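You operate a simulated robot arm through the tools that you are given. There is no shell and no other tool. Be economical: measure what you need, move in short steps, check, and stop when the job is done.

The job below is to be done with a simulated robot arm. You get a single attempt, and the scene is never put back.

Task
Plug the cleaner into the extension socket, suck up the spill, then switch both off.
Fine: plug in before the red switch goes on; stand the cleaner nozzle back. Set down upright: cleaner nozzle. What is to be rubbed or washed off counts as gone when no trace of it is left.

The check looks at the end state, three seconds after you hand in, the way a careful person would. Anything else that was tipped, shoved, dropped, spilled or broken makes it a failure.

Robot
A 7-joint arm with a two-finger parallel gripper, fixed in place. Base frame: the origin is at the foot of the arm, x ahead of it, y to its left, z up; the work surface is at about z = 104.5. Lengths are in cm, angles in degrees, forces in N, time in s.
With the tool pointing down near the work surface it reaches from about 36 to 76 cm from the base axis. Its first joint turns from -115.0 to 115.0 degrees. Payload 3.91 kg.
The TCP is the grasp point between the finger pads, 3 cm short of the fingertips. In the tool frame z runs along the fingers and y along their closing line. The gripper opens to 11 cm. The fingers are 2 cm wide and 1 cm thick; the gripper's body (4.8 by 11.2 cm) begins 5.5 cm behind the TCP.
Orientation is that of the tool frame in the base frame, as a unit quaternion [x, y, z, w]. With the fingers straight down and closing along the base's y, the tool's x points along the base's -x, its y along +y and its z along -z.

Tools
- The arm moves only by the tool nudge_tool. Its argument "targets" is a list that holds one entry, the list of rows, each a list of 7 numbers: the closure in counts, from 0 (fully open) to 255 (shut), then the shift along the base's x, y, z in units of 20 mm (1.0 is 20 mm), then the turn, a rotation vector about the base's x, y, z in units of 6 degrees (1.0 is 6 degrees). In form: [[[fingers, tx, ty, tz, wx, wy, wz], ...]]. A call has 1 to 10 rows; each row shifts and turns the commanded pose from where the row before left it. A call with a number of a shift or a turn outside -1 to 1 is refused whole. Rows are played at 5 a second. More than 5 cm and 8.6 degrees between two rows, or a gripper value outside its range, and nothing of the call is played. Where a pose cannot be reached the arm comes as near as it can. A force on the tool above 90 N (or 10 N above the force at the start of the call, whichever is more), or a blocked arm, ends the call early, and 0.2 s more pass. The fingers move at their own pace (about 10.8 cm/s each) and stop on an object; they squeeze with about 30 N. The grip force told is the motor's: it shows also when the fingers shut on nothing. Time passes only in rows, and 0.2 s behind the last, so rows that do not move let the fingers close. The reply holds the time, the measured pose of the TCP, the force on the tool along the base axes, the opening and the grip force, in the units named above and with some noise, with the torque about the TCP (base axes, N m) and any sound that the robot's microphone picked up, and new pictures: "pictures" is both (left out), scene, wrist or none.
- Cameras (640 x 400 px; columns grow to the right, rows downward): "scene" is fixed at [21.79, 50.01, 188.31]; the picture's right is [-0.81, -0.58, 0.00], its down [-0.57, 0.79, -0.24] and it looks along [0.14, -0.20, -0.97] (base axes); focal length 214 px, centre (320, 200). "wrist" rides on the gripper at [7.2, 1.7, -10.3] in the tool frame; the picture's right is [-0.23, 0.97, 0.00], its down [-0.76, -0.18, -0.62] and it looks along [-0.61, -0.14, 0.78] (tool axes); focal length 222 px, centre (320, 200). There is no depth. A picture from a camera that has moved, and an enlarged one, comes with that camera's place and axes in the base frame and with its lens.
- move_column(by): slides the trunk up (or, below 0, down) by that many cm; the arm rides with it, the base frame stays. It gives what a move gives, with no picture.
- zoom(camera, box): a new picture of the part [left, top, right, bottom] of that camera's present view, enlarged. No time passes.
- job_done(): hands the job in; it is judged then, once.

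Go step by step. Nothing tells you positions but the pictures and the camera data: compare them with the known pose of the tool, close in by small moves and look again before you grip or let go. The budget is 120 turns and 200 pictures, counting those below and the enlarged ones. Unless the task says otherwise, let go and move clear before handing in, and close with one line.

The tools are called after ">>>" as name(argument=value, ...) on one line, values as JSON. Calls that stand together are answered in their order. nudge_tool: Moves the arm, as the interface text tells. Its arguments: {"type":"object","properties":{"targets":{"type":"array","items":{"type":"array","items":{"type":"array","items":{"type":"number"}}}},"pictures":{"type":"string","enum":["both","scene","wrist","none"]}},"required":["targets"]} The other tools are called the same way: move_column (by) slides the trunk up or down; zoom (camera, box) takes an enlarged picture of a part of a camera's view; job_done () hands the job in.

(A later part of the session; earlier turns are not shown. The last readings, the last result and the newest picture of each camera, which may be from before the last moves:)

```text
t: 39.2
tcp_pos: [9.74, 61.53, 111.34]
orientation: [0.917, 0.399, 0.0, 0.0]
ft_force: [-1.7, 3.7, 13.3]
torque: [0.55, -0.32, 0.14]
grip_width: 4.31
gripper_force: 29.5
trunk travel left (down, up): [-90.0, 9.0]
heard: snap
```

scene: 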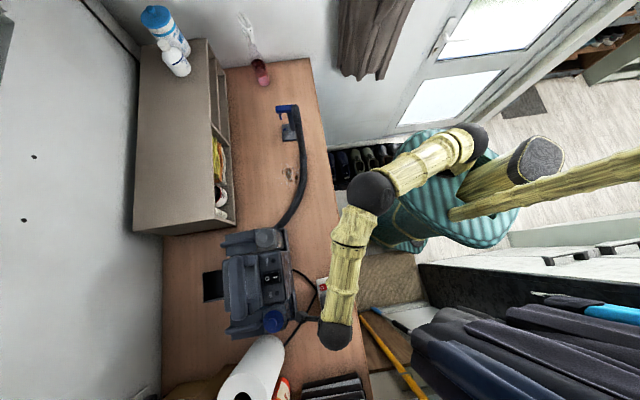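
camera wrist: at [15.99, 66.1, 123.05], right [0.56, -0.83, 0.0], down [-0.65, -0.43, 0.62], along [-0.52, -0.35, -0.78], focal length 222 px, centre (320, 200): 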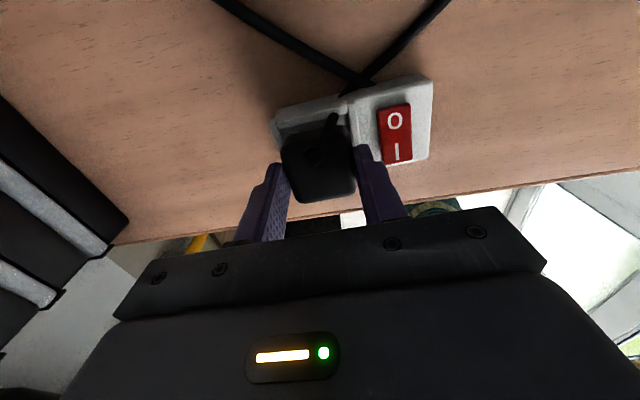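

>>> zoom(camera="wrist", box=[250, 80, 390, 210])

>>> zoom(camera="wrist", box=[220, 0, 480, 220])

```text
3.08 times, centred on (320, 145) of wrist
camera zoom: at [15.91, 65.86, 121.86], right [0.56, -0.83, 0.0], down [-0.65, -0.43, 0.62], along [-0.52, -0.35, -0.78], focal length 684 px, centre (320, 369)
```

zoom: 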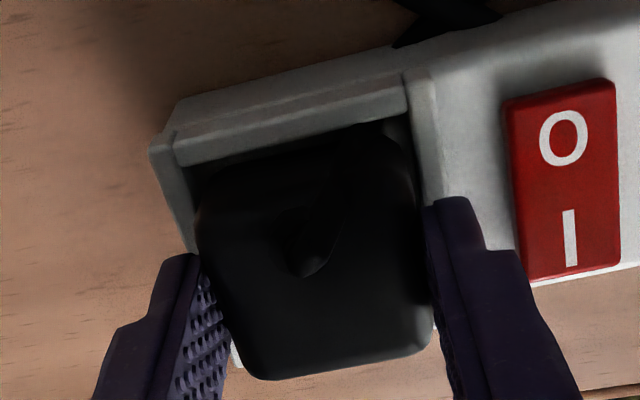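

```text
1.82 times, centred on (350, 110) of wrist
camera zoom: at [15.91, 65.86, 121.86], right [0.56, -0.83, 0.0], down [-0.65, -0.43, 0.62], along [-0.52, -0.35, -0.78], focal length 404 px, centre (266, 364)
```

zoom: 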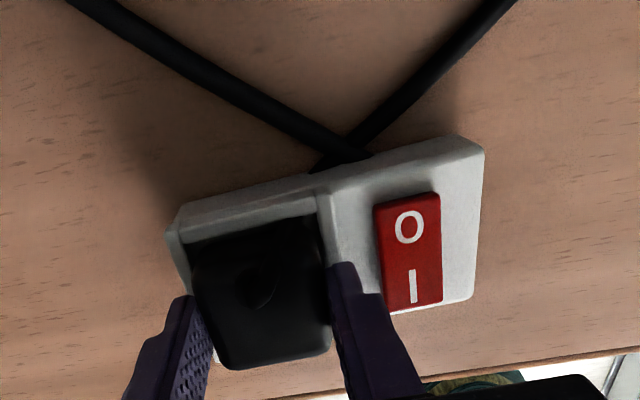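

There was a snap and the plug sits in the recess. I'll test with a small further push before letting go.

>>> nudge_tool(targets=[[[255, 0, 0, -0.1, 0, 0, 0], [255, 0, 0, 0, 0, 0, 0]]], pictures="none")

```text
t: 39.8
tcp_pos: [9.75, 61.69, 111.32]
orientation: [0.917, 0.398, 0.0, -0.001]
ft_force: [-4.7, 3.0, 25.8]
torque: [-0.05, 0.16, 0.06]
grip_width: 4.29
gripper_force: 30.2
trunk travel left (down, up): [-90.0, 9.0]
```

>>> nudge_tool(targets=[[[255, 0, 0, 0.1, 0, 0, 0], [135, 0, 0, 0, 0, 0, 0], [135, 0, 0, 0, 0, 0, 0], [135, 0, 0, 0.2, 0, 0, 0], [135, 0, 0, 0.5, 0, 0, 0], [135, 0, 0, 1, 0, 0, 0], [135, 0, 0, 1, 0, 0, 0], [135, 0, 0, 1, 0, 0, 0]]], pictures="wrist")

>>> zoom(camera="wrist", box=[240, 20, 440, 170])

```text
t: 41.6
tcp_pos: [9.86, 61.9, 118.64]
orientation: [0.918, 0.398, 0.0, 0.0]
ft_force: [-0.2, 0.1, 0.8]
torque: [0.0, -0.02, -0.02]
grip_width: 5.18
gripper_force: 0.1
trunk travel left (down, up): [-90.0, 9.0]
camera wrist: at [16.01, 66.04, 129.12], right [0.56, -0.83, 0.0], down [-0.65, -0.43, 0.62], along [-0.52, -0.35, -0.78], focal length 222 px, centre (320, 200)
```

wrist: 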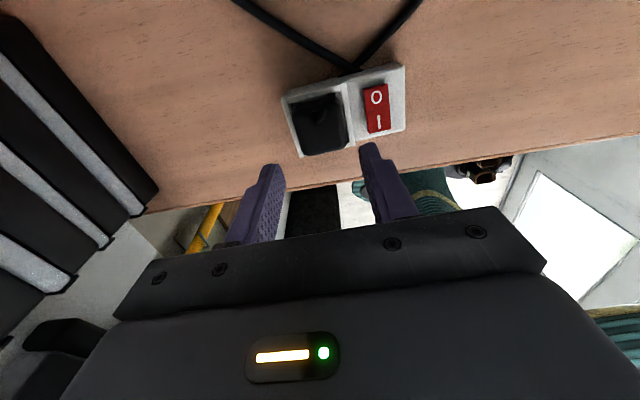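

```text
2.67 times, centred on (340, 95) of wrist
camera zoom: at [16.01, 66.04, 129.12], right [0.56, -0.83, 0.0], down [-0.65, -0.43, 0.62], along [-0.52, -0.35, -0.78], focal length 592 px, centre (267, 480)
```

zoom: 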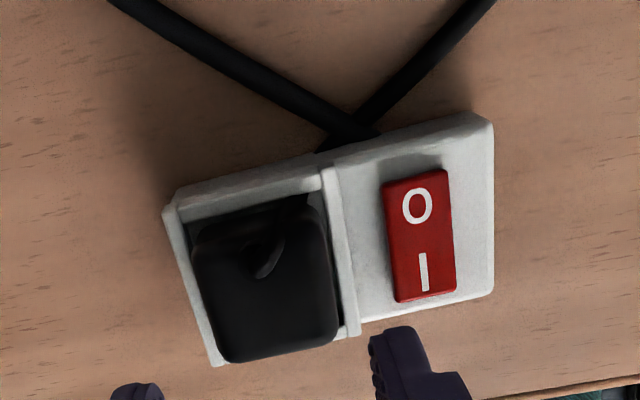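

I'll press the plug's top with closed fingers, clear of its cord stub, to be sure it is fully seated.

>>> nudge_tool(targets=[[[255, -0.27, -0.29, 0, 0, 0, 0], [255, 0, 0, -0.5, 0, 0, 0], [255, 0, 0, -0.8, 0, 0, 0], [255, 0, 0, -0.7, 0, 0, 0], [255, 0, 0, -0.4, 0, 0, 0], [255, 0, 0, 0, 0, 0, 0]]], pictures="none")

>>> nudge_tool(targets=[[[255, 0, 0, -0.15, 0, 0, 0], [255, 0, 0, -0.15, 0, 0, 0], [255, 0, 0, -0.15, 0, 0, 0], [255, 0, 0, 0, 0, 0, 0]]], pictures="wrist")

```text
t: 43.0
tcp_pos: [9.52, 61.3, 113.96]
orientation: [0.917, 0.399, 0.001, 0.0]
ft_force: [0.4, 0.0, -0.3]
torque: [0.0, -0.01, -0.01]
grip_width: 0.03
gripper_force: 29.4
trunk travel left (down, up): [-90.0, 9.0]
```

```text
t: 44.0
tcp_pos: [9.49, 61.42, 113.29]
orientation: [0.918, 0.397, 0.001, -0.001]
ft_force: [0.1, -0.4, 8.2]
torque: [-0.03, 0.01, 0.01]
grip_width: 0.0
gripper_force: 30.2
trunk travel left (down, up): [-90.0, 9.0]
camera wrist: at [15.55, 65.49, 123.66], right [0.56, -0.83, 0.0], down [-0.65, -0.44, 0.62], along [-0.52, -0.35, -0.78], focal length 222 px, centre (320, 200)
```

wrist: 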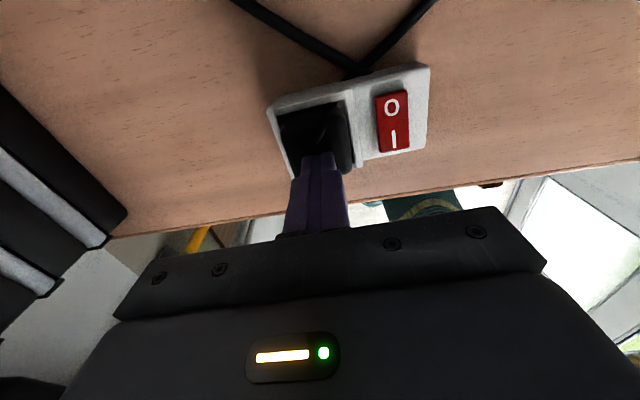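

>>> nudge_tool(targets=[[[255, 0, 0, -0.12, 0, 0, 0], [255, 0, 0, -0.12, 0, 0, 0], [255, 0, 0, 0, 0, 0, 0]]], pictures="none")

```text
t: 44.8
tcp_pos: [9.31, 61.33, 113.12]
orientation: [0.917, 0.398, 0.002, -0.005]
ft_force: [4.3, 9.9, 45.3]
torque: [0.24, -0.1, 0.11]
grip_width: 0.0
gripper_force: 30.3
trunk travel left (down, up): [-90.0, 9.0]
```

The plug is solid under 45 N, so it is seated. Next I'll press the "I" end of the red rocker, around (13.0, 57.5).

>>> nudge_tool(targets=[[[255, 0, 0, 0.5, 0, 0, 0], [255, 0, 0, 0.8, 0, 0, 0], [255, 0.6, -0.66, 0.2, 0, 0, 0], [255, 0.6, -0.66, 0, 0, 0, 0], [255, 0.6, -0.66, 0, 0, 0, 0], [255, 0, 0, 0, 0, 0, 0]]], pictures="wrist")

>>> zoom(camera="wrist", box=[200, 40, 400, 220])

```text
t: 46.2
tcp_pos: [12.92, 57.43, 115.76]
orientation: [0.917, 0.398, 0.0, 0.0]
ft_force: [0.3, 0.3, -0.1]
torque: [0.02, -0.02, 0.02]
grip_width: 0.0
gripper_force: 30.2
trunk travel left (down, up): [-90.0, 9.0]
camera wrist: at [19.14, 61.56, 126.13], right [0.56, -0.83, 0.0], down [-0.65, -0.43, 0.62], along [-0.52, -0.35, -0.78], focal length 222 px, centre (320, 200)
```

wrist: 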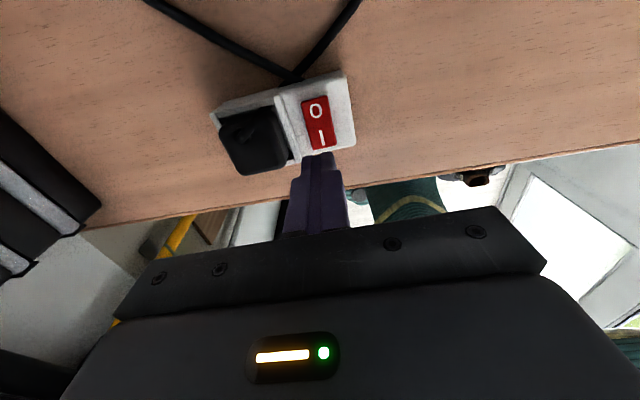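

```text
2.22 times, centred on (300, 130) of wrist
camera zoom: at [19.14, 61.56, 126.13], right [0.56, -0.83, 0.0], down [-0.65, -0.43, 0.62], along [-0.52, -0.35, -0.78], focal length 494 px, centre (364, 356)
```

zoom: 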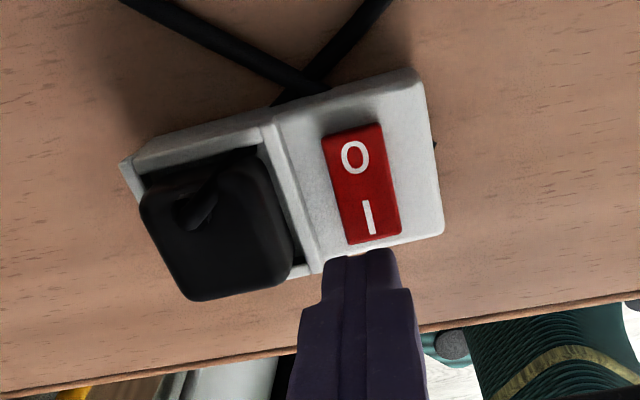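

>>> nudge_tool(targets=[[[255, 0.06, -0.2, 0, 0, 0, 0], [255, 0, 0, -0.5, 0, 0, 0], [255, 0, 0, -0.4, 0, 0, 0], [255, 0, 0, -0.25, 0, 0, 0], [255, 0, 0, -0.2, 0, 0, 0], [255, 0, 0, 0, 0, 0, 0]]], pictures="none")

```text
t: 47.6
tcp_pos: [13.16, 56.93, 113.01]
orientation: [0.917, 0.398, 0.0, 0.001]
ft_force: [-0.2, 0.7, 0.0]
torque: [0.01, 0.03, 0.02]
grip_width: 0.01
gripper_force: 30.0
trunk travel left (down, up): [-90.0, 9.0]
```

>>> nudge_tool(targets=[[[255, 0, 0, -0.15, 0, 0, 0], [255, 0, 0, -0.15, 0, 0, 0], [255, 0, 0, 0, 0, 0, 0]]], pictures="none")

```text
t: 48.4
tcp_pos: [13.02, 56.85, 112.21]
orientation: [0.917, 0.398, 0.0, 0.0]
ft_force: [0.3, -0.4, -0.1]
torque: [0.01, -0.02, 0.04]
grip_width: 0.0
gripper_force: 30.1
trunk travel left (down, up): [-90.0, 9.0]
```

>>> nudge_tool(targets=[[[255, 0, 0, -0.15, 0, 0, 0], [255, 0, 0, -0.1, 0, 0, 0], [255, 0, 0, 0, 0, 0, 0]]], pictures="wrist")

>>> zoom(camera="wrist", box=[200, 40, 400, 220])

```text
t: 49.2
tcp_pos: [13.09, 56.9, 111.71]
orientation: [0.918, 0.398, 0.0, 0.0]
ft_force: [0.2, -0.4, -0.1]
torque: [-0.01, 0.04, -0.02]
grip_width: 0.01
gripper_force: 29.8
trunk travel left (down, up): [-90.0, 9.0]
camera wrist: at [19.22, 61.01, 122.12], right [0.56, -0.83, 0.0], down [-0.65, -0.43, 0.62], along [-0.52, -0.35, -0.78], focal length 222 px, centre (320, 200)
```

wrist: 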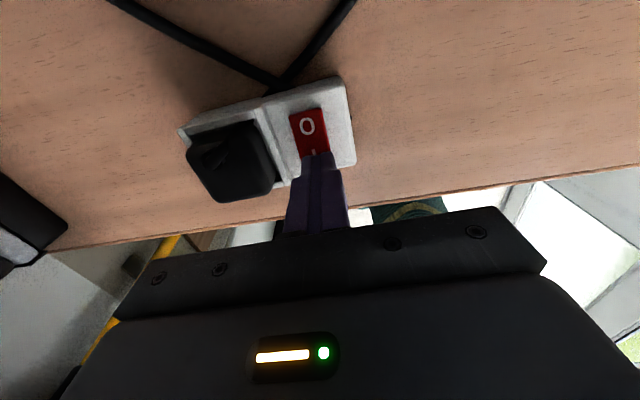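

```text
2.22 times, centred on (300, 130) of wrist
camera zoom: at [19.22, 61.01, 122.12], right [0.56, -0.83, 0.0], down [-0.65, -0.43, 0.62], along [-0.52, -0.35, -0.78], focal length 494 px, centre (364, 356)
```

zoom: 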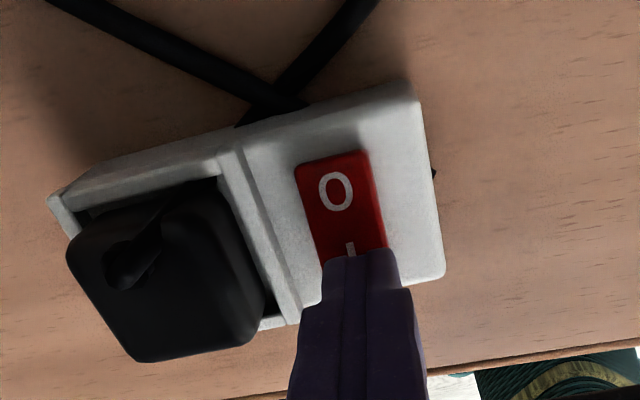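

>>> nudge_tool(targets=[[[255, 0, 0, -0.12, 0, 0, 0], [255, 0, 0, -0.12, 0, 0, 0], [255, 0, 0, -0.12, 0, 0, 0], [255, 0, 0, 0, 0, 0, 0]]], pictures="none")

```text
t: 50.2
tcp_pos: [13.07, 56.86, 111.17]
orientation: [0.917, 0.399, 0.0, 0.0]
ft_force: [-2.8, -2.3, 3.6]
torque: [-0.03, 0.03, 0.04]
grip_width: 0.0
gripper_force: 29.9
trunk travel left (down, up): [-90.0, 9.0]
```

>>> nudge_tool(targets=[[[255, 0, 0, -0.1, 0, 0, 0], [255, 0, 0, -0.1, 0, 0, 0], [255, 0, 0, 0, 0, 0, 0]]], pictures="none")

```text
t: 51.0
tcp_pos: [13.06, 56.92, 111.16]
orientation: [0.918, 0.398, 0.002, -0.004]
ft_force: [0.1, -2.3, 36.7]
torque: [0.17, -0.25, 0.19]
grip_width: 0.0
gripper_force: 30.3
trunk travel left (down, up): [-90.0, 9.0]
```

>>> nudge_tool(targets=[[[255, 0, 0, 0.5, 0, 0, 0], [255, -0.5, -0.5, 0.8, 0, 0, 0], [255, -0.5, -0.5, 0.8, 0, 0, 0]]], pictures="wrist")

>>> zoom(camera="wrist", box=[200, 10, 400, 170])

```text
t: 51.8
tcp_pos: [11.02, 54.84, 114.8]
orientation: [0.917, 0.398, -0.001, 0.001]
ft_force: [1.0, 0.0, -0.6]
torque: [0.0, 0.0, 0.01]
grip_width: 0.0
gripper_force: 29.8
trunk travel left (down, up): [-90.0, 9.0]
camera wrist: at [17.13, 59.08, 125.16], right [0.56, -0.83, 0.0], down [-0.65, -0.43, 0.62], along [-0.52, -0.35, -0.78], focal length 222 px, centre (320, 200)
```

wrist: 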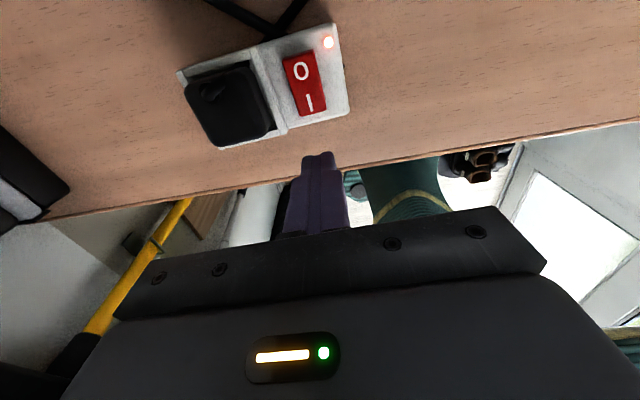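

```text
2.50 times, centred on (300, 90) of wrist
camera zoom: at [17.13, 59.08, 125.16], right [0.56, -0.83, 0.0], down [-0.65, -0.43, 0.62], along [-0.52, -0.35, -0.78], focal length 555 px, centre (370, 475)
```

zoom: 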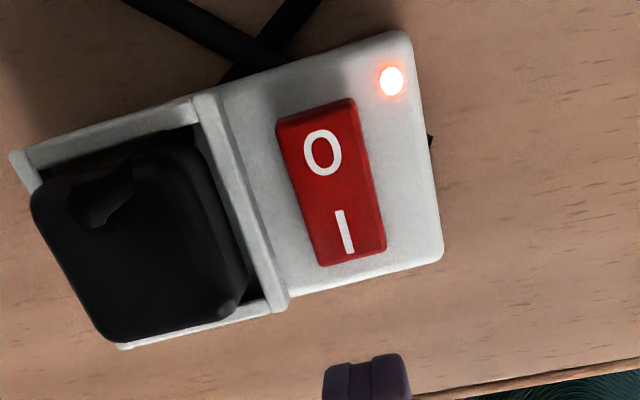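

The socket's light is on. I'm raising the tool, turning it back by 180° and moving over toward the cleaner's own switch.

>>> nudge_tool(targets=[[[255, 0, 0, 1, 0, 0, 1], [255, 0, 0, 1, 0, 0, 1], [255, 0, -0.3, 1, 0, 0, 1], [255, 0.3, -0.3, 1, 0, 0, 1], [255, 0.3, -0.3, 1, 0, 0, 1], [255, 0.3, -0.3, 1, 0, 0, 1], [255, 0.3, -0.3, 1, 0, 0, 1], [255, 0.5, -0.3, 1, 0, 0, 1], [255, 0.5, -0.3, 1, 0, 0, 1], [255, 0.5, -0.3, 1, 0, 0, 1]]], pictures="none")

>>> nudge_tool(targets=[[[255, 0.3, 0, 0, 0, 0, 1], [255, 0.3, 0, 0, 0, 0, 1], [255, 0.3, 0, 0, 0, 0, 1], [255, 0.3, 0, 0, 0, 0, 1], [255, 0.3, 0, 0, 0, 0, 1], [255, 0.3, 0, 0, 0, 0, 1], [255, 0.3, 0, 0, 0, 0, 1], [255, 0, 0, 0, 0, 0, 1], [255, 0, 0, 0, 0, 0, 1], [255, 0, 0, 0, 0, 0, 1]]], pictures="none")

>>> nudge_tool(targets=[[[255, 0, 0, 0, 0, 0, 1], [255, 0, 0, 0, 0, 0, 1], [255, 0, 0, 0, 0, 0, 1], [255, 0, 0, 0, 0, 0, 1], [255, 0, 0, 0, 0, 0, 1], [255, 0, 0, 0, 0, 0, 1], [255, 0, 0, 0, 0, 0, 1], [255, 0, 0, 0, 0, 0, 1], [255, 0, 0, 0, 0, 0, 0.8]]], pictures="both")

```text
t: 54.0
tcp_pos: [16.53, 50.08, 134.9]
orientation: [0.594, 0.804, 0.0, 0.0]
ft_force: [0.5, -0.5, -0.1]
torque: [0.01, 0.06, 0.0]
grip_width: 0.0
gripper_force: 30.0
trunk travel left (down, up): [-90.0, 9.0]
```

```text
t: 56.2
tcp_pos: [20.74, 50.27, 134.9]
orientation: [0.112, 0.994, 0.001, 0.0]
ft_force: [0.5, -0.4, 0.7]
torque: [0.0, 0.0, 0.01]
grip_width: 0.0
gripper_force: 30.1
trunk travel left (down, up): [-90.0, 9.0]
```

```text
t: 58.2
tcp_pos: [20.69, 50.14, 135.01]
orientation: [-0.341, 0.94, 0.001, 0.0]
ft_force: [-1.1, 0.6, -0.4]
torque: [0.0, -0.03, 0.0]
grip_width: 0.03
gripper_force: 30.2
trunk travel left (down, up): [-90.0, 9.0]
camera wrist: at [14.0, 46.81, 145.39], right [-0.45, 0.89, 0.0], down [0.7, 0.35, 0.62], along [0.56, 0.28, -0.78], focal length 222 px, centre (320, 200)
```

scene: 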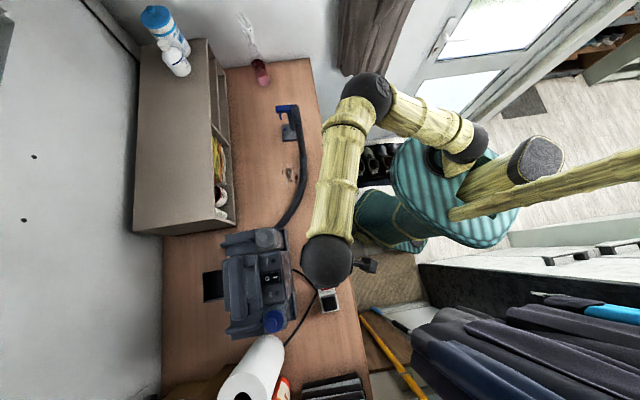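
wrist: 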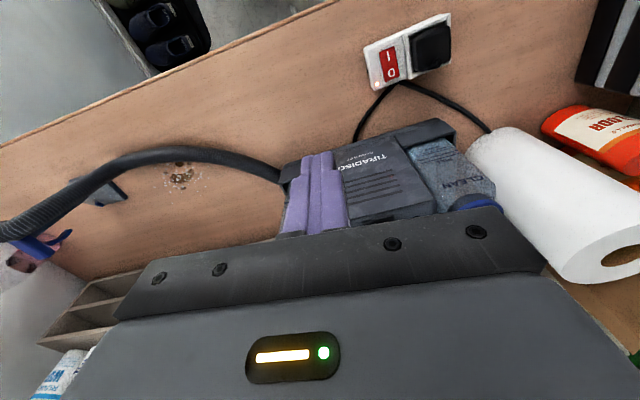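

The cleaner's rocker appears to be near (28.5, 62.5, 126.5). I'm moving above it for a closer look.

>>> nudge_tool(targets=[[[255, 0.4, 0.6, 0.3, 0, 0, 0.15], [255, 0.4, 0.6, 0.3, 0, 0, 0.15], [255, 0.4, 0.6, 0.3, 0, 0, 0.15], [255, 0.4, 0.6, 0.3, 0, 0, 0.15], [255, 0.4, 0.6, 0.3, 0, 0, 0.15], [255, 0.4, 0.6, 0.3, 0, 0, 0.15], [255, 0.4, 0.6, 0, 0, 0, 0.15], [255, 0.4, 0.6, 0, 0, 0, 0.15]]], pictures="both")

>>> zoom(camera="wrist", box=[220, 0, 420, 125])

```text
t: 60.0
tcp_pos: [26.95, 59.79, 138.53]
orientation: [-0.397, 0.918, -0.001, -0.001]
ft_force: [-0.4, -0.1, -0.2]
torque: [-0.02, -0.04, 0.03]
grip_width: 0.0
gripper_force: 29.6
trunk travel left (down, up): [-90.0, 9.0]
camera wrist: at [20.69, 55.6, 148.91], right [-0.56, 0.83, 0.0], down [0.65, 0.44, 0.62], along [0.52, 0.35, -0.78], focal length 222 px, centre (320, 200)
```

scene: 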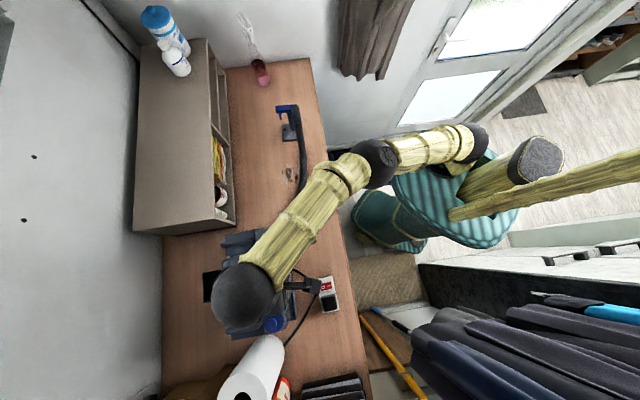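
wrist: 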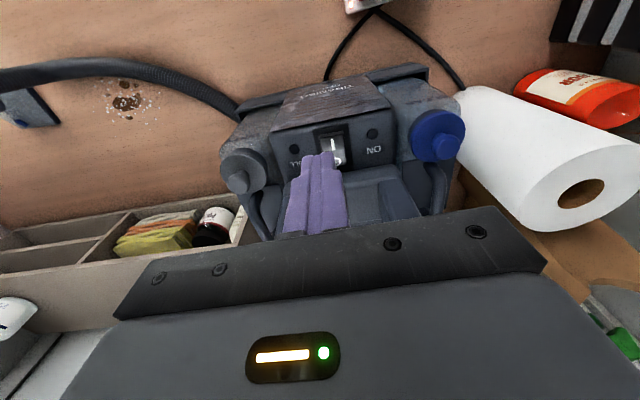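

```text
3.20 times, centred on (320, 62) of wrist
camera zoom: at [20.69, 55.6, 148.91], right [-0.56, 0.83, 0.0], down [0.65, 0.44, 0.62], along [0.52, 0.35, -0.78], focal length 711 px, centre (320, 640)
```

zoom: 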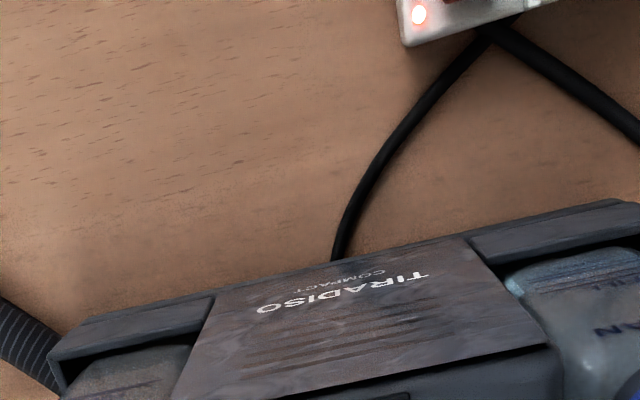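

>>> zoom(camera="wrist", box=[260, 100, 420, 200])

```text
4.00 times, centred on (340, 150) of wrist
camera zoom: at [20.69, 55.6, 148.91], right [-0.56, 0.83, 0.0], down [0.65, 0.44, 0.62], along [0.52, 0.35, -0.78], focal length 888 px, centre (240, 400)
```

zoom: 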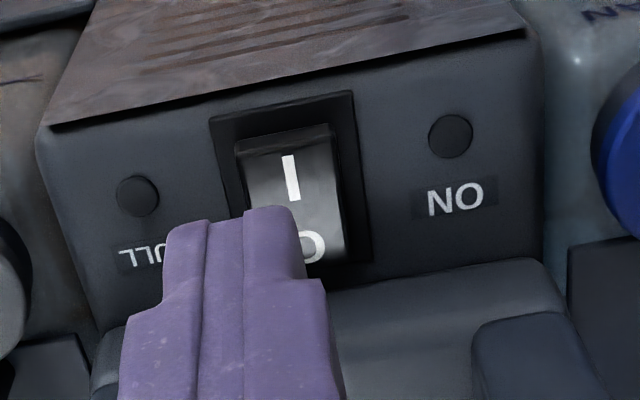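

>>> nudge_tool(targets=[[[255, 0.22, 0.5, 0, 0, 0, 0], [255, 0.22, 0.5, 0, 0, 0, 0], [255, 0, 0, -0.8, 0, 0, 0], [255, 0, 0, -0.8, 0, 0, 0], [255, 0, 0, -0.8, 0, 0, 0], [255, 0, 0, -0.6, 0, 0, 0], [255, 0, 0, 0, 0, 0, 0]]], pictures="wrist")

>>> zoom(camera="wrist", box=[240, 70, 440, 220])

```text
t: 61.6
tcp_pos: [27.45, 60.97, 132.31]
orientation: [-0.398, 0.917, 0.0, -0.001]
ft_force: [0.2, 0.3, 0.0]
torque: [-0.02, 0.0, 0.0]
grip_width: 0.01
gripper_force: 29.9
out of reach, approached as far as the arm can: row 2
trunk travel left (down, up): [-90.0, 9.0]
camera wrist: at [21.3, 56.84, 142.74], right [-0.56, 0.83, 0.0], down [0.65, 0.44, 0.62], along [0.52, 0.35, -0.78], focal length 222 px, centre (320, 200)
```

wrist: 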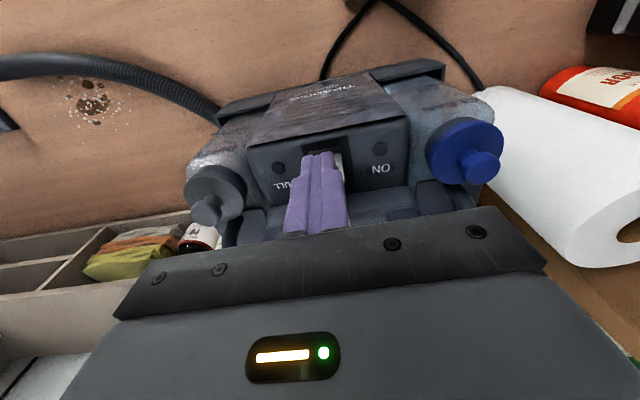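

```text
2.67 times, centred on (340, 145) of wrist
camera zoom: at [21.3, 56.84, 142.74], right [-0.56, 0.83, 0.0], down [0.65, 0.44, 0.62], along [0.52, 0.35, -0.78], focal length 592 px, centre (267, 347)
```

zoom: 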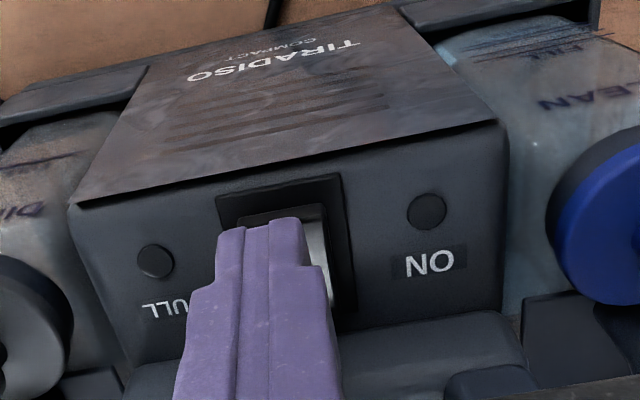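

>>> nudge_tool(targets=[[[255, 0.1, 0.2, -0.1, 0, 0, 0], [255, 0.1, 0.25, 0, 0, 0, 0], [255, 0, 0, 0, 0, 0, 0]]], pictures="wrist")

>>> zoom(camera="wrist", box=[240, 70, 440, 220])

```text
t: 62.4
tcp_pos: [28.08, 61.82, 132.15]
orientation: [-0.398, 0.917, 0.0, 0.0]
ft_force: [1.5, 0.1, 0.7]
torque: [-0.04, -0.01, 0.02]
grip_width: 0.0
gripper_force: 29.7
trunk travel left (down, up): [-90.0, 9.0]
camera wrist: at [21.86, 57.73, 142.59], right [-0.56, 0.83, 0.0], down [0.65, 0.44, 0.62], along [0.52, 0.35, -0.78], focal length 222 px, centre (320, 200)
```

wrist: 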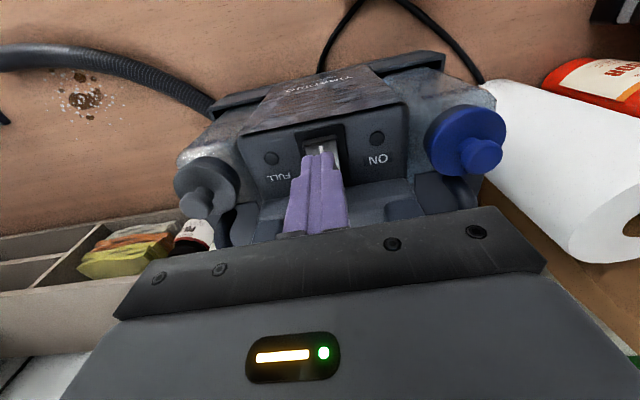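

```text
2.67 times, centred on (340, 145) of wrist
camera zoom: at [21.86, 57.73, 142.59], right [-0.56, 0.83, 0.0], down [0.65, 0.44, 0.62], along [0.52, 0.35, -0.78], focal length 592 px, centre (267, 347)
```

zoom: 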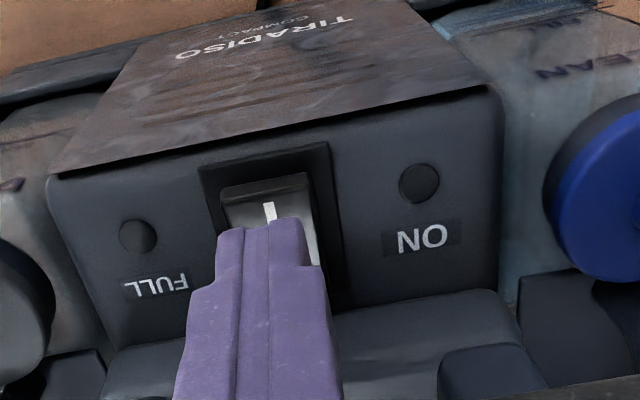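

>>> nudge_tool(targets=[[[255, -0.25, -0.13, 0, 0, 0, 0], [255, 0, 0, -0.2, 0, 0, 0], [255, 0, 0, -0.15, 0, 0, 0], [255, 0, 0, 0, 0, 0, 0]]], pictures="none")

>>> nudge_tool(targets=[[[255, 0, 0, -0.1, 0, 0, 0], [255, 0, 0, -0.1, 0, 0, 0], [255, 0, 0, 0, 0, 0, 0]]], pictures="none")

```text
t: 63.4
tcp_pos: [27.54, 61.64, 131.43]
orientation: [-0.398, 0.917, 0.0, -0.001]
ft_force: [-0.4, -0.2, 0.3]
torque: [0.02, 0.0, -0.03]
grip_width: 0.0
gripper_force: 30.2
trunk travel left (down, up): [-90.0, 9.0]
```

```text
t: 64.2
tcp_pos: [27.5, 61.69, 131.06]
orientation: [-0.398, 0.917, -0.001, 0.0]
ft_force: [0.1, 1.0, -0.4]
torque: [0.01, 0.0, -0.01]
grip_width: 0.0
gripper_force: 30.0
trunk travel left (down, up): [-90.0, 9.0]
```

>>> nudge_tool(targets=[[[255, 0, 0, -0.1, 0, 0, 0], [255, 0, 0, -0.1, 0, 0, 0], [255, 0, 0, 0, 0, 0, 0]]], pictures="none")

>>> nudge_tool(targets=[[[255, 0, 0, -0.1, 0, 0, 0], [255, 0, 0, -0.1, 0, 0, 0], [255, 0, 0, 0, 0, 0, 0]]], pictures="wrist")

```text
t: 65.0
tcp_pos: [27.59, 61.63, 130.63]
orientation: [-0.398, 0.917, 0.0, 0.0]
ft_force: [0.0, -0.3, 0.7]
torque: [0.0, -0.03, 0.02]
grip_width: 0.0
gripper_force: 30.4
trunk travel left (down, up): [-90.0, 9.0]
```

```text
t: 65.8
tcp_pos: [27.45, 61.48, 130.39]
orientation: [-0.398, 0.917, -0.001, 0.0]
ft_force: [0.2, -0.1, -1.0]
torque: [0.01, 0.0, 0.01]
grip_width: 0.0
gripper_force: 29.9
trunk travel left (down, up): [-90.0, 9.0]
camera wrist: at [21.22, 57.49, 140.71], right [-0.56, 0.83, 0.0], down [0.65, 0.44, 0.62], along [0.52, 0.35, -0.78], focal length 222 px, centre (320, 200)
```

wrist: 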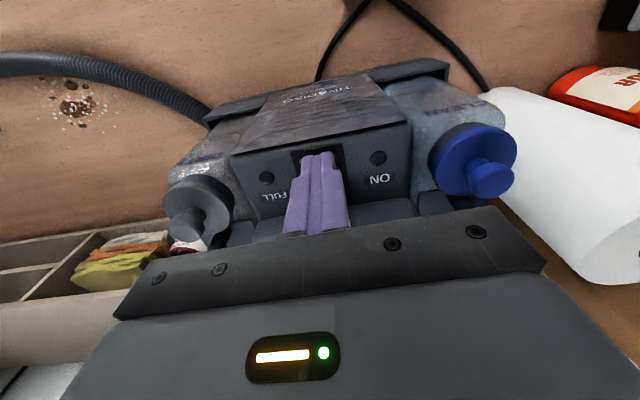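

>>> nudge_tool(targets=[[[255, 0, 0, -0.15, 0, 0, 0], [255, 0, 0, -0.15, 0, 0, 0], [255, 0, 0, 0, 0, 0, 0]]], pictures="none")

>>> nudge_tool(targets=[[[255, 0, 0, -0.1, 0, 0, 0], [255, 0, 0, -0.1, 0, 0, 0], [255, 0, 0, 0, 0, 0, 0]]], pictures="wrist")

>>> zoom(camera="wrist", box=[240, 70, 440, 220])

```text
t: 66.6
tcp_pos: [27.36, 61.53, 130.08]
orientation: [-0.398, 0.917, 0.003, 0.003]
ft_force: [3.2, 9.1, 32.8]
torque: [0.51, -0.34, 0.07]
grip_width: 0.02
gripper_force: 30.3
trunk travel left (down, up): [-90.0, 9.0]
```

```text
t: 67.4
tcp_pos: [27.31, 61.42, 130.09]
orientation: [-0.398, 0.918, 0.004, 0.005]
ft_force: [5.6, 18.4, 60.0]
torque: [1.02, -0.63, 0.03]
grip_width: 0.0
gripper_force: 30.0
trunk travel left (down, up): [-90.0, 9.0]
camera wrist: at [21.06, 57.26, 140.42], right [-0.56, 0.83, 0.01], down [0.65, 0.43, 0.63], along [0.52, 0.36, -0.77], focal length 222 px, centre (320, 200)
```

wrist: 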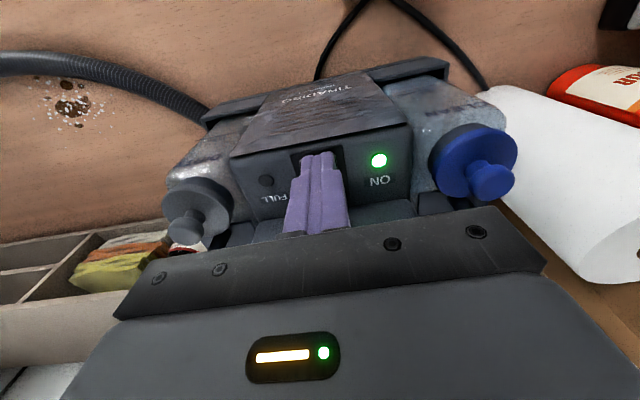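

```text
2.67 times, centred on (340, 145) of wrist
camera zoom: at [21.06, 57.26, 140.42], right [-0.56, 0.83, 0.01], down [0.65, 0.43, 0.63], along [0.52, 0.36, -0.77], focal length 592 px, centre (267, 347)
```

zoom: 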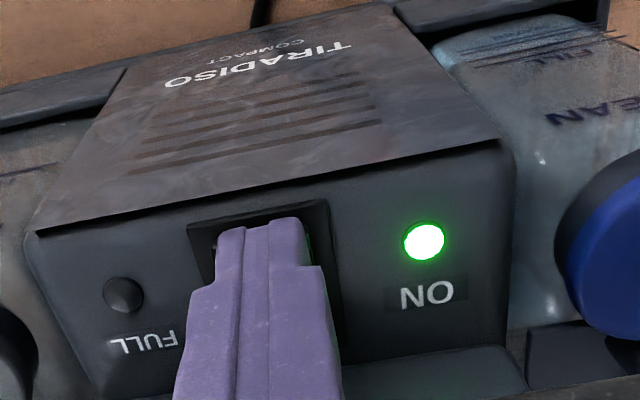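

The cleaner is on. I'm lifting off and travelling over to look at the nozzle.

>>> nudge_tool(targets=[[[255, 0, 0, 0.5, 0, 0, 0], [255, -0.2, -0.3, 1, 0, 0, 0], [255, -0.2, -0.5, 1, 0, 0, 0], [255, -0.2, -0.8, 1, 0, 0, 0], [255, 0, -1, 1, 0, 0, 0], [255, 0.1, -1, 0, 0, 0, -0.8], [255, 0.2, -1, 0, 0, 0, -0.8], [255, 0.3, -1, 0, 0, 0, -0.8], [255, 0.5, -1, 0, 0, 0, -0.8], [255, 0.5, -1, 0, 0, 0, -0.8]]], pictures="none")

>>> nudge_tool(targets=[[[200, 0.7, -1, 0, 0, 0, -0.8], [150, 0.7, -1, 0, 0, 0, -0.8], [100, 0.7, -1, 0, 0, 0, -0.8], [0, 0.7, -1, 0, 0, 0, -0.8], [0, 0.7, -1, 0, 0, 0, 0], [0, 0.7, -1, 0, 0, 0, 0], [0, 0.7, -1, 0, 0, 0, 0], [0, 0.7, -1, 0, 0, 0, 0], [0, 0.7, -1, 0, 0, 0, 0], [0, 0.7, -1, 0, 0, 0, 0]]], pictures="both")

```text
t: 69.6
tcp_pos: [29.36, 46.55, 138.17]
orientation: [-0.198, 0.98, 0.002, 0.0]
ft_force: [0.4, -1.0, -0.8]
torque: [-0.01, 0.0, -0.01]
grip_width: 0.0
gripper_force: 30.3
trunk travel left (down, up): [-90.0, 9.0]
```

```text
t: 71.8
tcp_pos: [43.39, 26.2, 138.27]
orientation: [-0.032, 0.999, 0.001, 0.0]
ft_force: [0.2, -0.7, -0.1]
torque: [0.02, 0.01, 0.0]
grip_width: 11.0
gripper_force: 0.0
trunk travel left (down, up): [-90.0, 9.0]
camera wrist: at [36.02, 27.38, 148.75], right [0.16, 0.99, 0.0], down [0.77, -0.13, 0.62], along [0.61, -0.1, -0.78], focal length 222 px, centre (320, 200)
```

scene: 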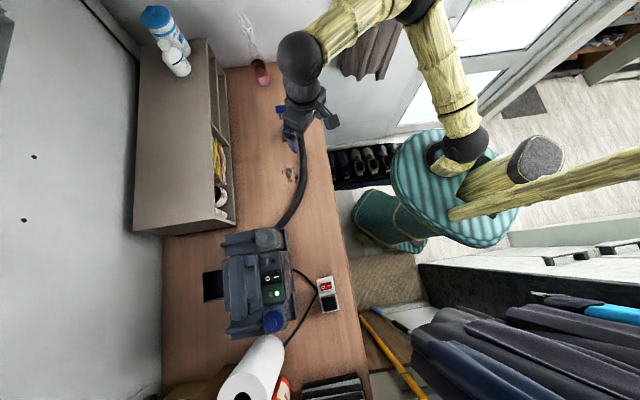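
wrist: 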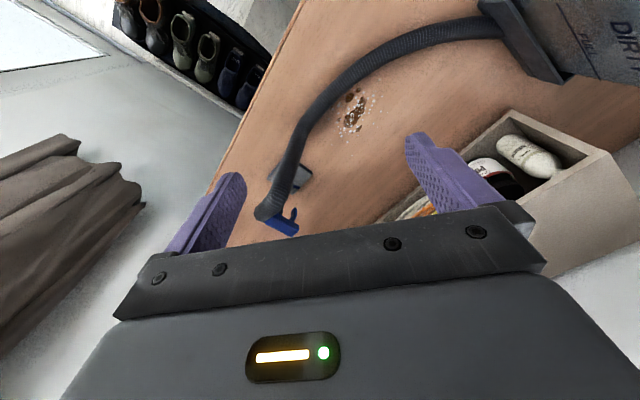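

>>> zoom(camera="wrist", box=[220, 70, 400, 250])

>>> zoom(camera="scene", box=[260, 90, 320, 150])

```text
2.22 times, centred on (310, 160) of wrist
camera zoom: at [36.02, 27.38, 148.75], right [0.16, 0.99, 0.0], down [0.77, -0.13, 0.62], along [0.61, -0.1, -0.78], focal length 494 px, centre (342, 289)
```

zoom: 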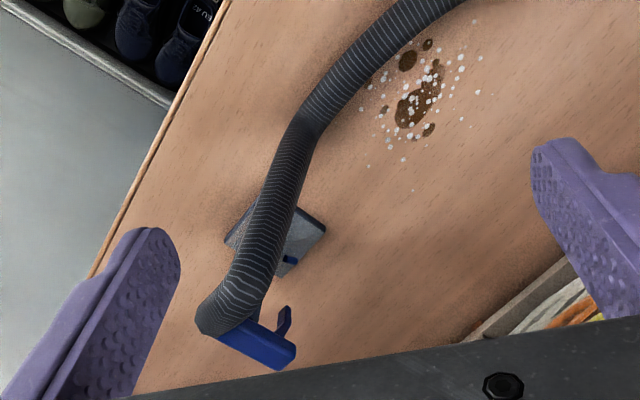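

```text
6.67 times, centred on (290, 120) of scene
camera zoom: at [21.79, 50.01, 188.31], right [-0.81, -0.58, 0.0], down [-0.57, 0.79, -0.24], along [0.14, -0.2, -0.97], focal length 1430 px, centre (520, 733)
```

zoom: 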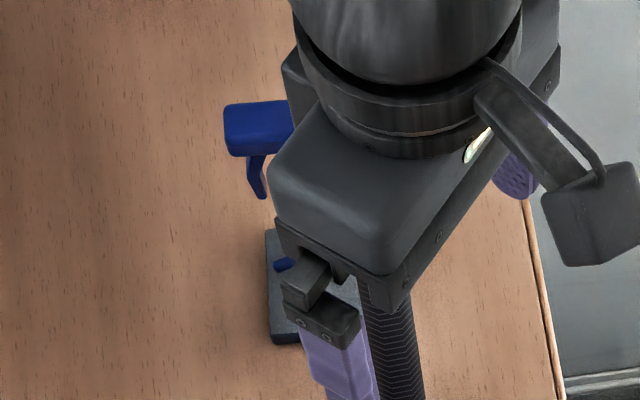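

The handle bar runs from about (58.5, 14, 122) at the hose joint to about (63, 18, 121.5) at its free end. I'll align the fingers across it from above and check.

>>> nudge_tool(targets=[[[0, 1, -0.5, 0, 0, 0, 0.7], [0, 1, -0.5, 0, 0, 0, 0.7], [0, 1, -0.5, 0, 0, 0, 0.7], [0, 1, -0.5, 0, 0, 0, 0.7], [0, 1, -0.5, 0, 0, 0, 0.7], [0, 1, -0.5, 0, 0, 0, 0.7], [0, 1, -0.5, 0, 0, 0, 0.7], [0, 0.9, -0.5, 0, 0, 0, 0.7], [0, 0.9, -0.5, 0, 0, 0, 0.6]]], pictures="both")

>>> zoom(camera="wrist", box=[220, 40, 420, 200])

>>> zoom(camera="scene", box=[240, 70, 340, 170])

```text
t: 73.8
tcp_pos: [61.13, 17.62, 138.18]
orientation: [-0.35, 0.937, 0.001, 0.0]
ft_force: [-0.4, -0.1, -0.2]
torque: [0.04, 0.0, 0.02]
grip_width: 10.98
gripper_force: 0.1
trunk travel left (down, up): [-90.0, 9.0]
camera wrist: at [54.59, 14.13, 148.52], right [-0.47, 0.88, 0.0], down [0.69, 0.37, 0.62], along [0.55, 0.29, -0.78], focal length 222 px, centre (320, 200)
```

scene: 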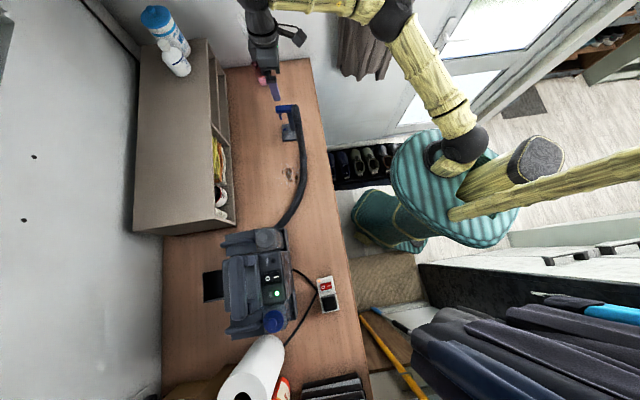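
wrist: 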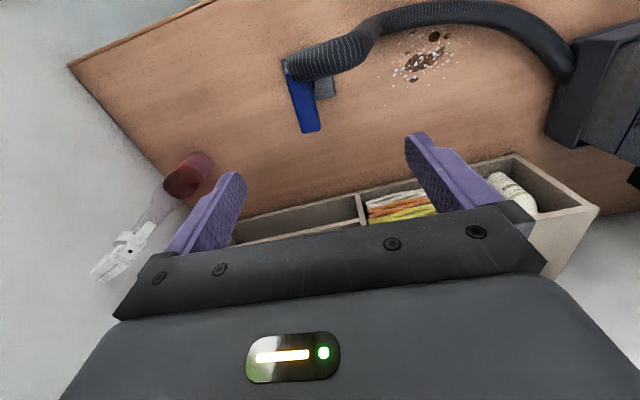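

```text
2.50 times, centred on (320, 120) of wrist
camera zoom: at [54.59, 14.13, 148.52], right [-0.47, 0.88, 0.0], down [0.69, 0.37, 0.62], along [0.55, 0.29, -0.78], focal length 555 px, centre (320, 400)
```

zoom: 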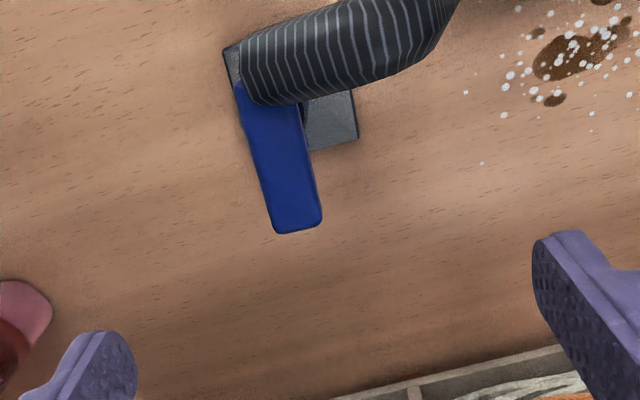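

```text
4.00 times, centred on (290, 120) of scene
camera zoom: at [21.79, 50.01, 188.31], right [-0.81, -0.58, 0.0], down [-0.57, 0.79, -0.24], along [0.14, -0.2, -0.97], focal length 858 px, centre (440, 520)
```

zoom: 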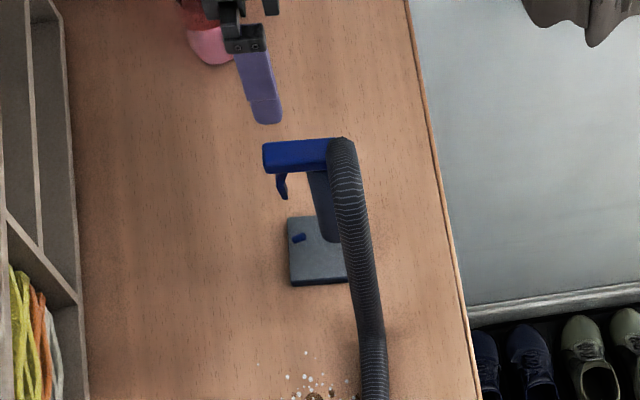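

>>> nudge_tool(targets=[[[0, 0.3, -0.25, -0.8, 0, 0, 0], [0, 0.28, -0.25, -0.8, 0, 0, 0], [0, 0, 0, -0.8, 0, 0, 0], [0, 0, 0, -0.8, 0, 0, 0], [0, 0, 0, -0.8, 0, 0, 0], [0, 0, 0, -0.8, 0, 0, 0], [0, 0, 0, 0, 0, 0, 0]]], pictures="both")

>>> zoom(camera="wrist", box=[160, 60, 480, 260])

>>> zoom(camera="scene", box=[240, 70, 340, 170])

```text
t: 75.4
tcp_pos: [62.16, 16.58, 128.71]
orientation: [-0.35, 0.937, 0.0, 0.001]
ft_force: [0.0, 0.0, 0.4]
torque: [0.01, 0.0, -0.02]
grip_width: 10.99
gripper_force: 0.0
trunk travel left (down, up): [-90.0, 9.0]
camera wrist: at [55.49, 13.02, 139.14], right [-0.47, 0.88, 0.0], down [0.69, 0.36, 0.62], along [0.55, 0.29, -0.78], focal length 222 px, centre (320, 200)
```

scene: 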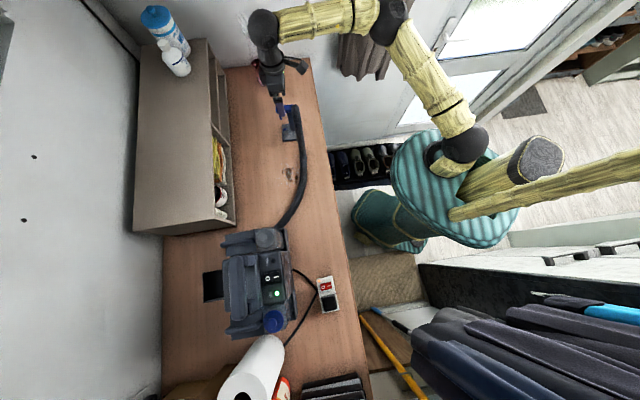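
wrist: 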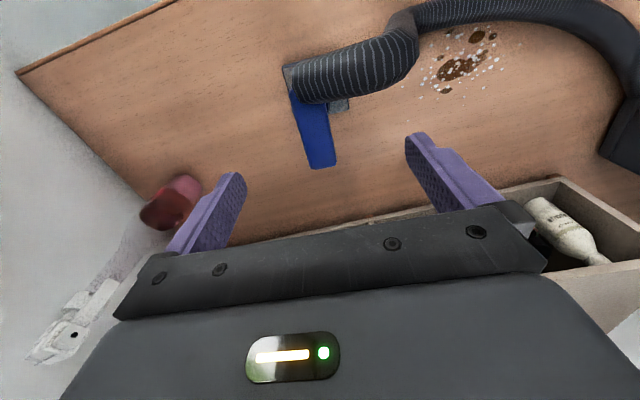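

```text
2.00 times, centred on (320, 160) of wrist
camera zoom: at [55.49, 13.02, 139.14], right [-0.47, 0.88, 0.0], down [0.69, 0.36, 0.62], along [0.55, 0.29, -0.78], focal length 444 px, centre (320, 280)
```

zoom: 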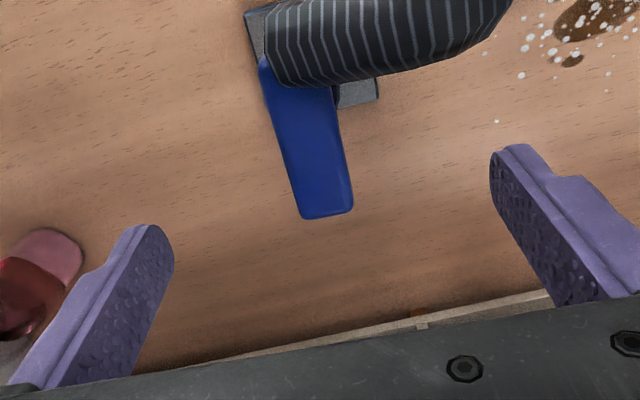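

```text
4.00 times, centred on (290, 120) of scene
camera zoom: at [21.79, 50.01, 188.31], right [-0.81, -0.58, 0.0], down [-0.57, 0.79, -0.24], along [0.14, -0.2, -0.97], focal length 858 px, centre (440, 520)
```

zoom: 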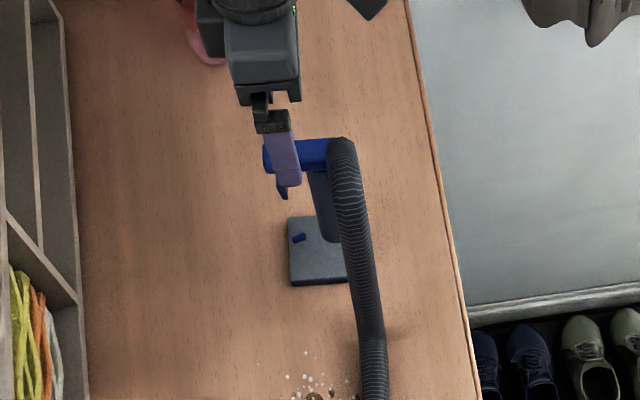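

The handle lies between the open fingers. I'm descending to it and closing.

>>> nudge_tool(targets=[[[0, 0, 0, -0.8, 0, 0, 0], [0, 0, 0, -0.8, 0, 0, 0], [0, 0, 0, -0.8, 0, 0, 0], [0, 0, 0, -0.6, 0, 0, 0], [0, 0, 0, -0.4, 0, 0, 0], [0, 0, 0, 0, 0, 0, 0]]], pictures="wrist")

>>> zoom(camera="wrist", box=[160, 60, 480, 260])

```text
t: 76.8
tcp_pos: [62.4, 16.44, 121.78]
orientation: [-0.35, 0.937, 0.0, 0.0]
ft_force: [0.2, 0.0, 0.0]
torque: [-0.03, -0.02, 0.04]
grip_width: 11.0
gripper_force: 0.1
trunk travel left (down, up): [-90.0, 9.0]
camera wrist: at [55.75, 12.96, 132.29], right [-0.47, 0.88, 0.0], down [0.69, 0.36, 0.62], along [0.55, 0.29, -0.78], focal length 222 px, centre (320, 200)
```

wrist: 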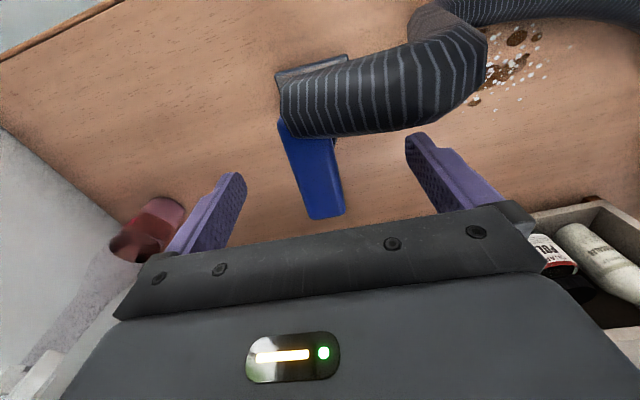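

```text
2.00 times, centred on (320, 160) of wrist
camera zoom: at [55.75, 12.96, 132.29], right [-0.47, 0.88, 0.0], down [0.69, 0.36, 0.62], along [0.55, 0.29, -0.78], focal length 444 px, centre (320, 280)
```

zoom: 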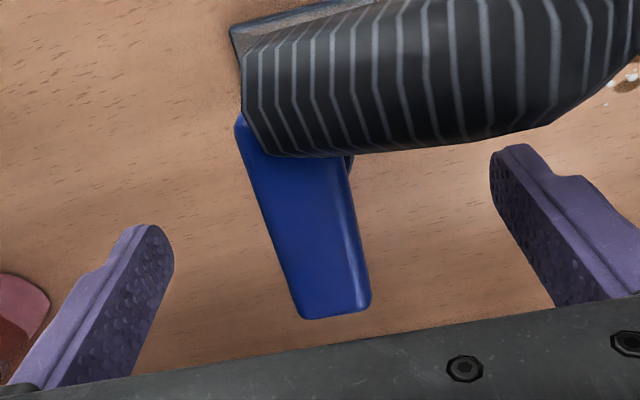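

>>> nudge_tool(targets=[[[255, 0, 0, 0, 0, 0, 0], [255, 0, 0, 0, 0, 0, 0], [255, 0, 0, 0, 0, 0, 0], [255, 0, 0, 0, 0, 0, 0], [255, 0, 0, 0, 0, 0, 0], [255, 0, 0, 0, 0, 0, 0]]], pictures="both")

>>> zoom(camera="scene", box=[240, 70, 340, 170])

```text
t: 78.2
tcp_pos: [62.42, 16.33, 121.94]
orientation: [-0.349, 0.937, -0.001, 0.0]
ft_force: [0.1, -0.3, 0.8]
torque: [-0.03, -0.04, -0.01]
grip_width: 2.57
gripper_force: 29.7
trunk travel left (down, up): [-90.0, 9.0]
camera wrist: at [55.77, 12.96, 132.31], right [-0.47, 0.88, 0.0], down [0.69, 0.36, 0.62], along [0.55, 0.29, -0.78], focal length 222 px, centre (320, 200)
```

scene: 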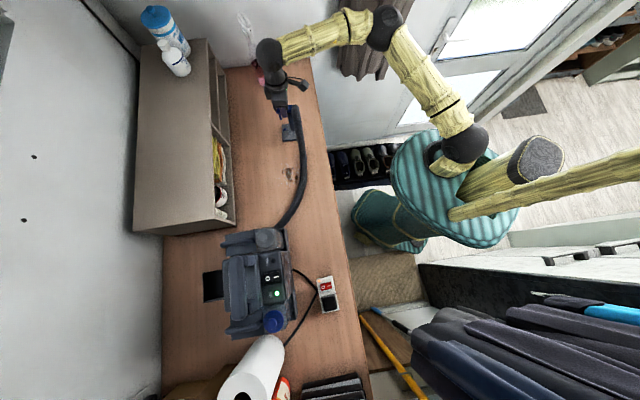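
wrist: 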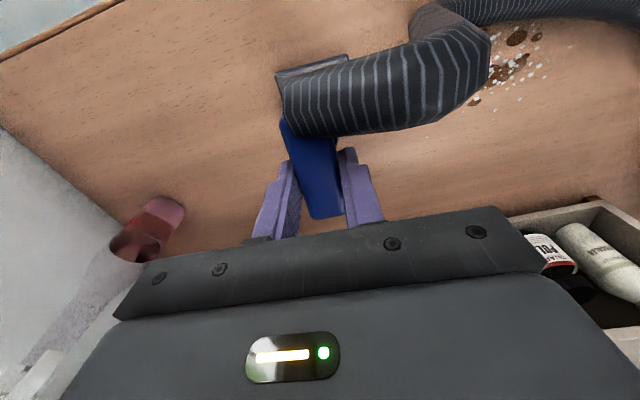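

```text
4.00 times, centred on (290, 120) of scene
camera zoom: at [21.79, 50.01, 188.31], right [-0.81, -0.58, 0.0], down [-0.57, 0.79, -0.24], along [0.14, -0.2, -0.97], focal length 858 px, centre (440, 520)
```

zoom: 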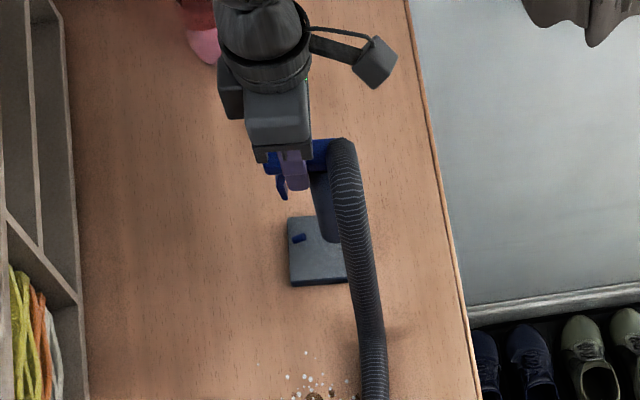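

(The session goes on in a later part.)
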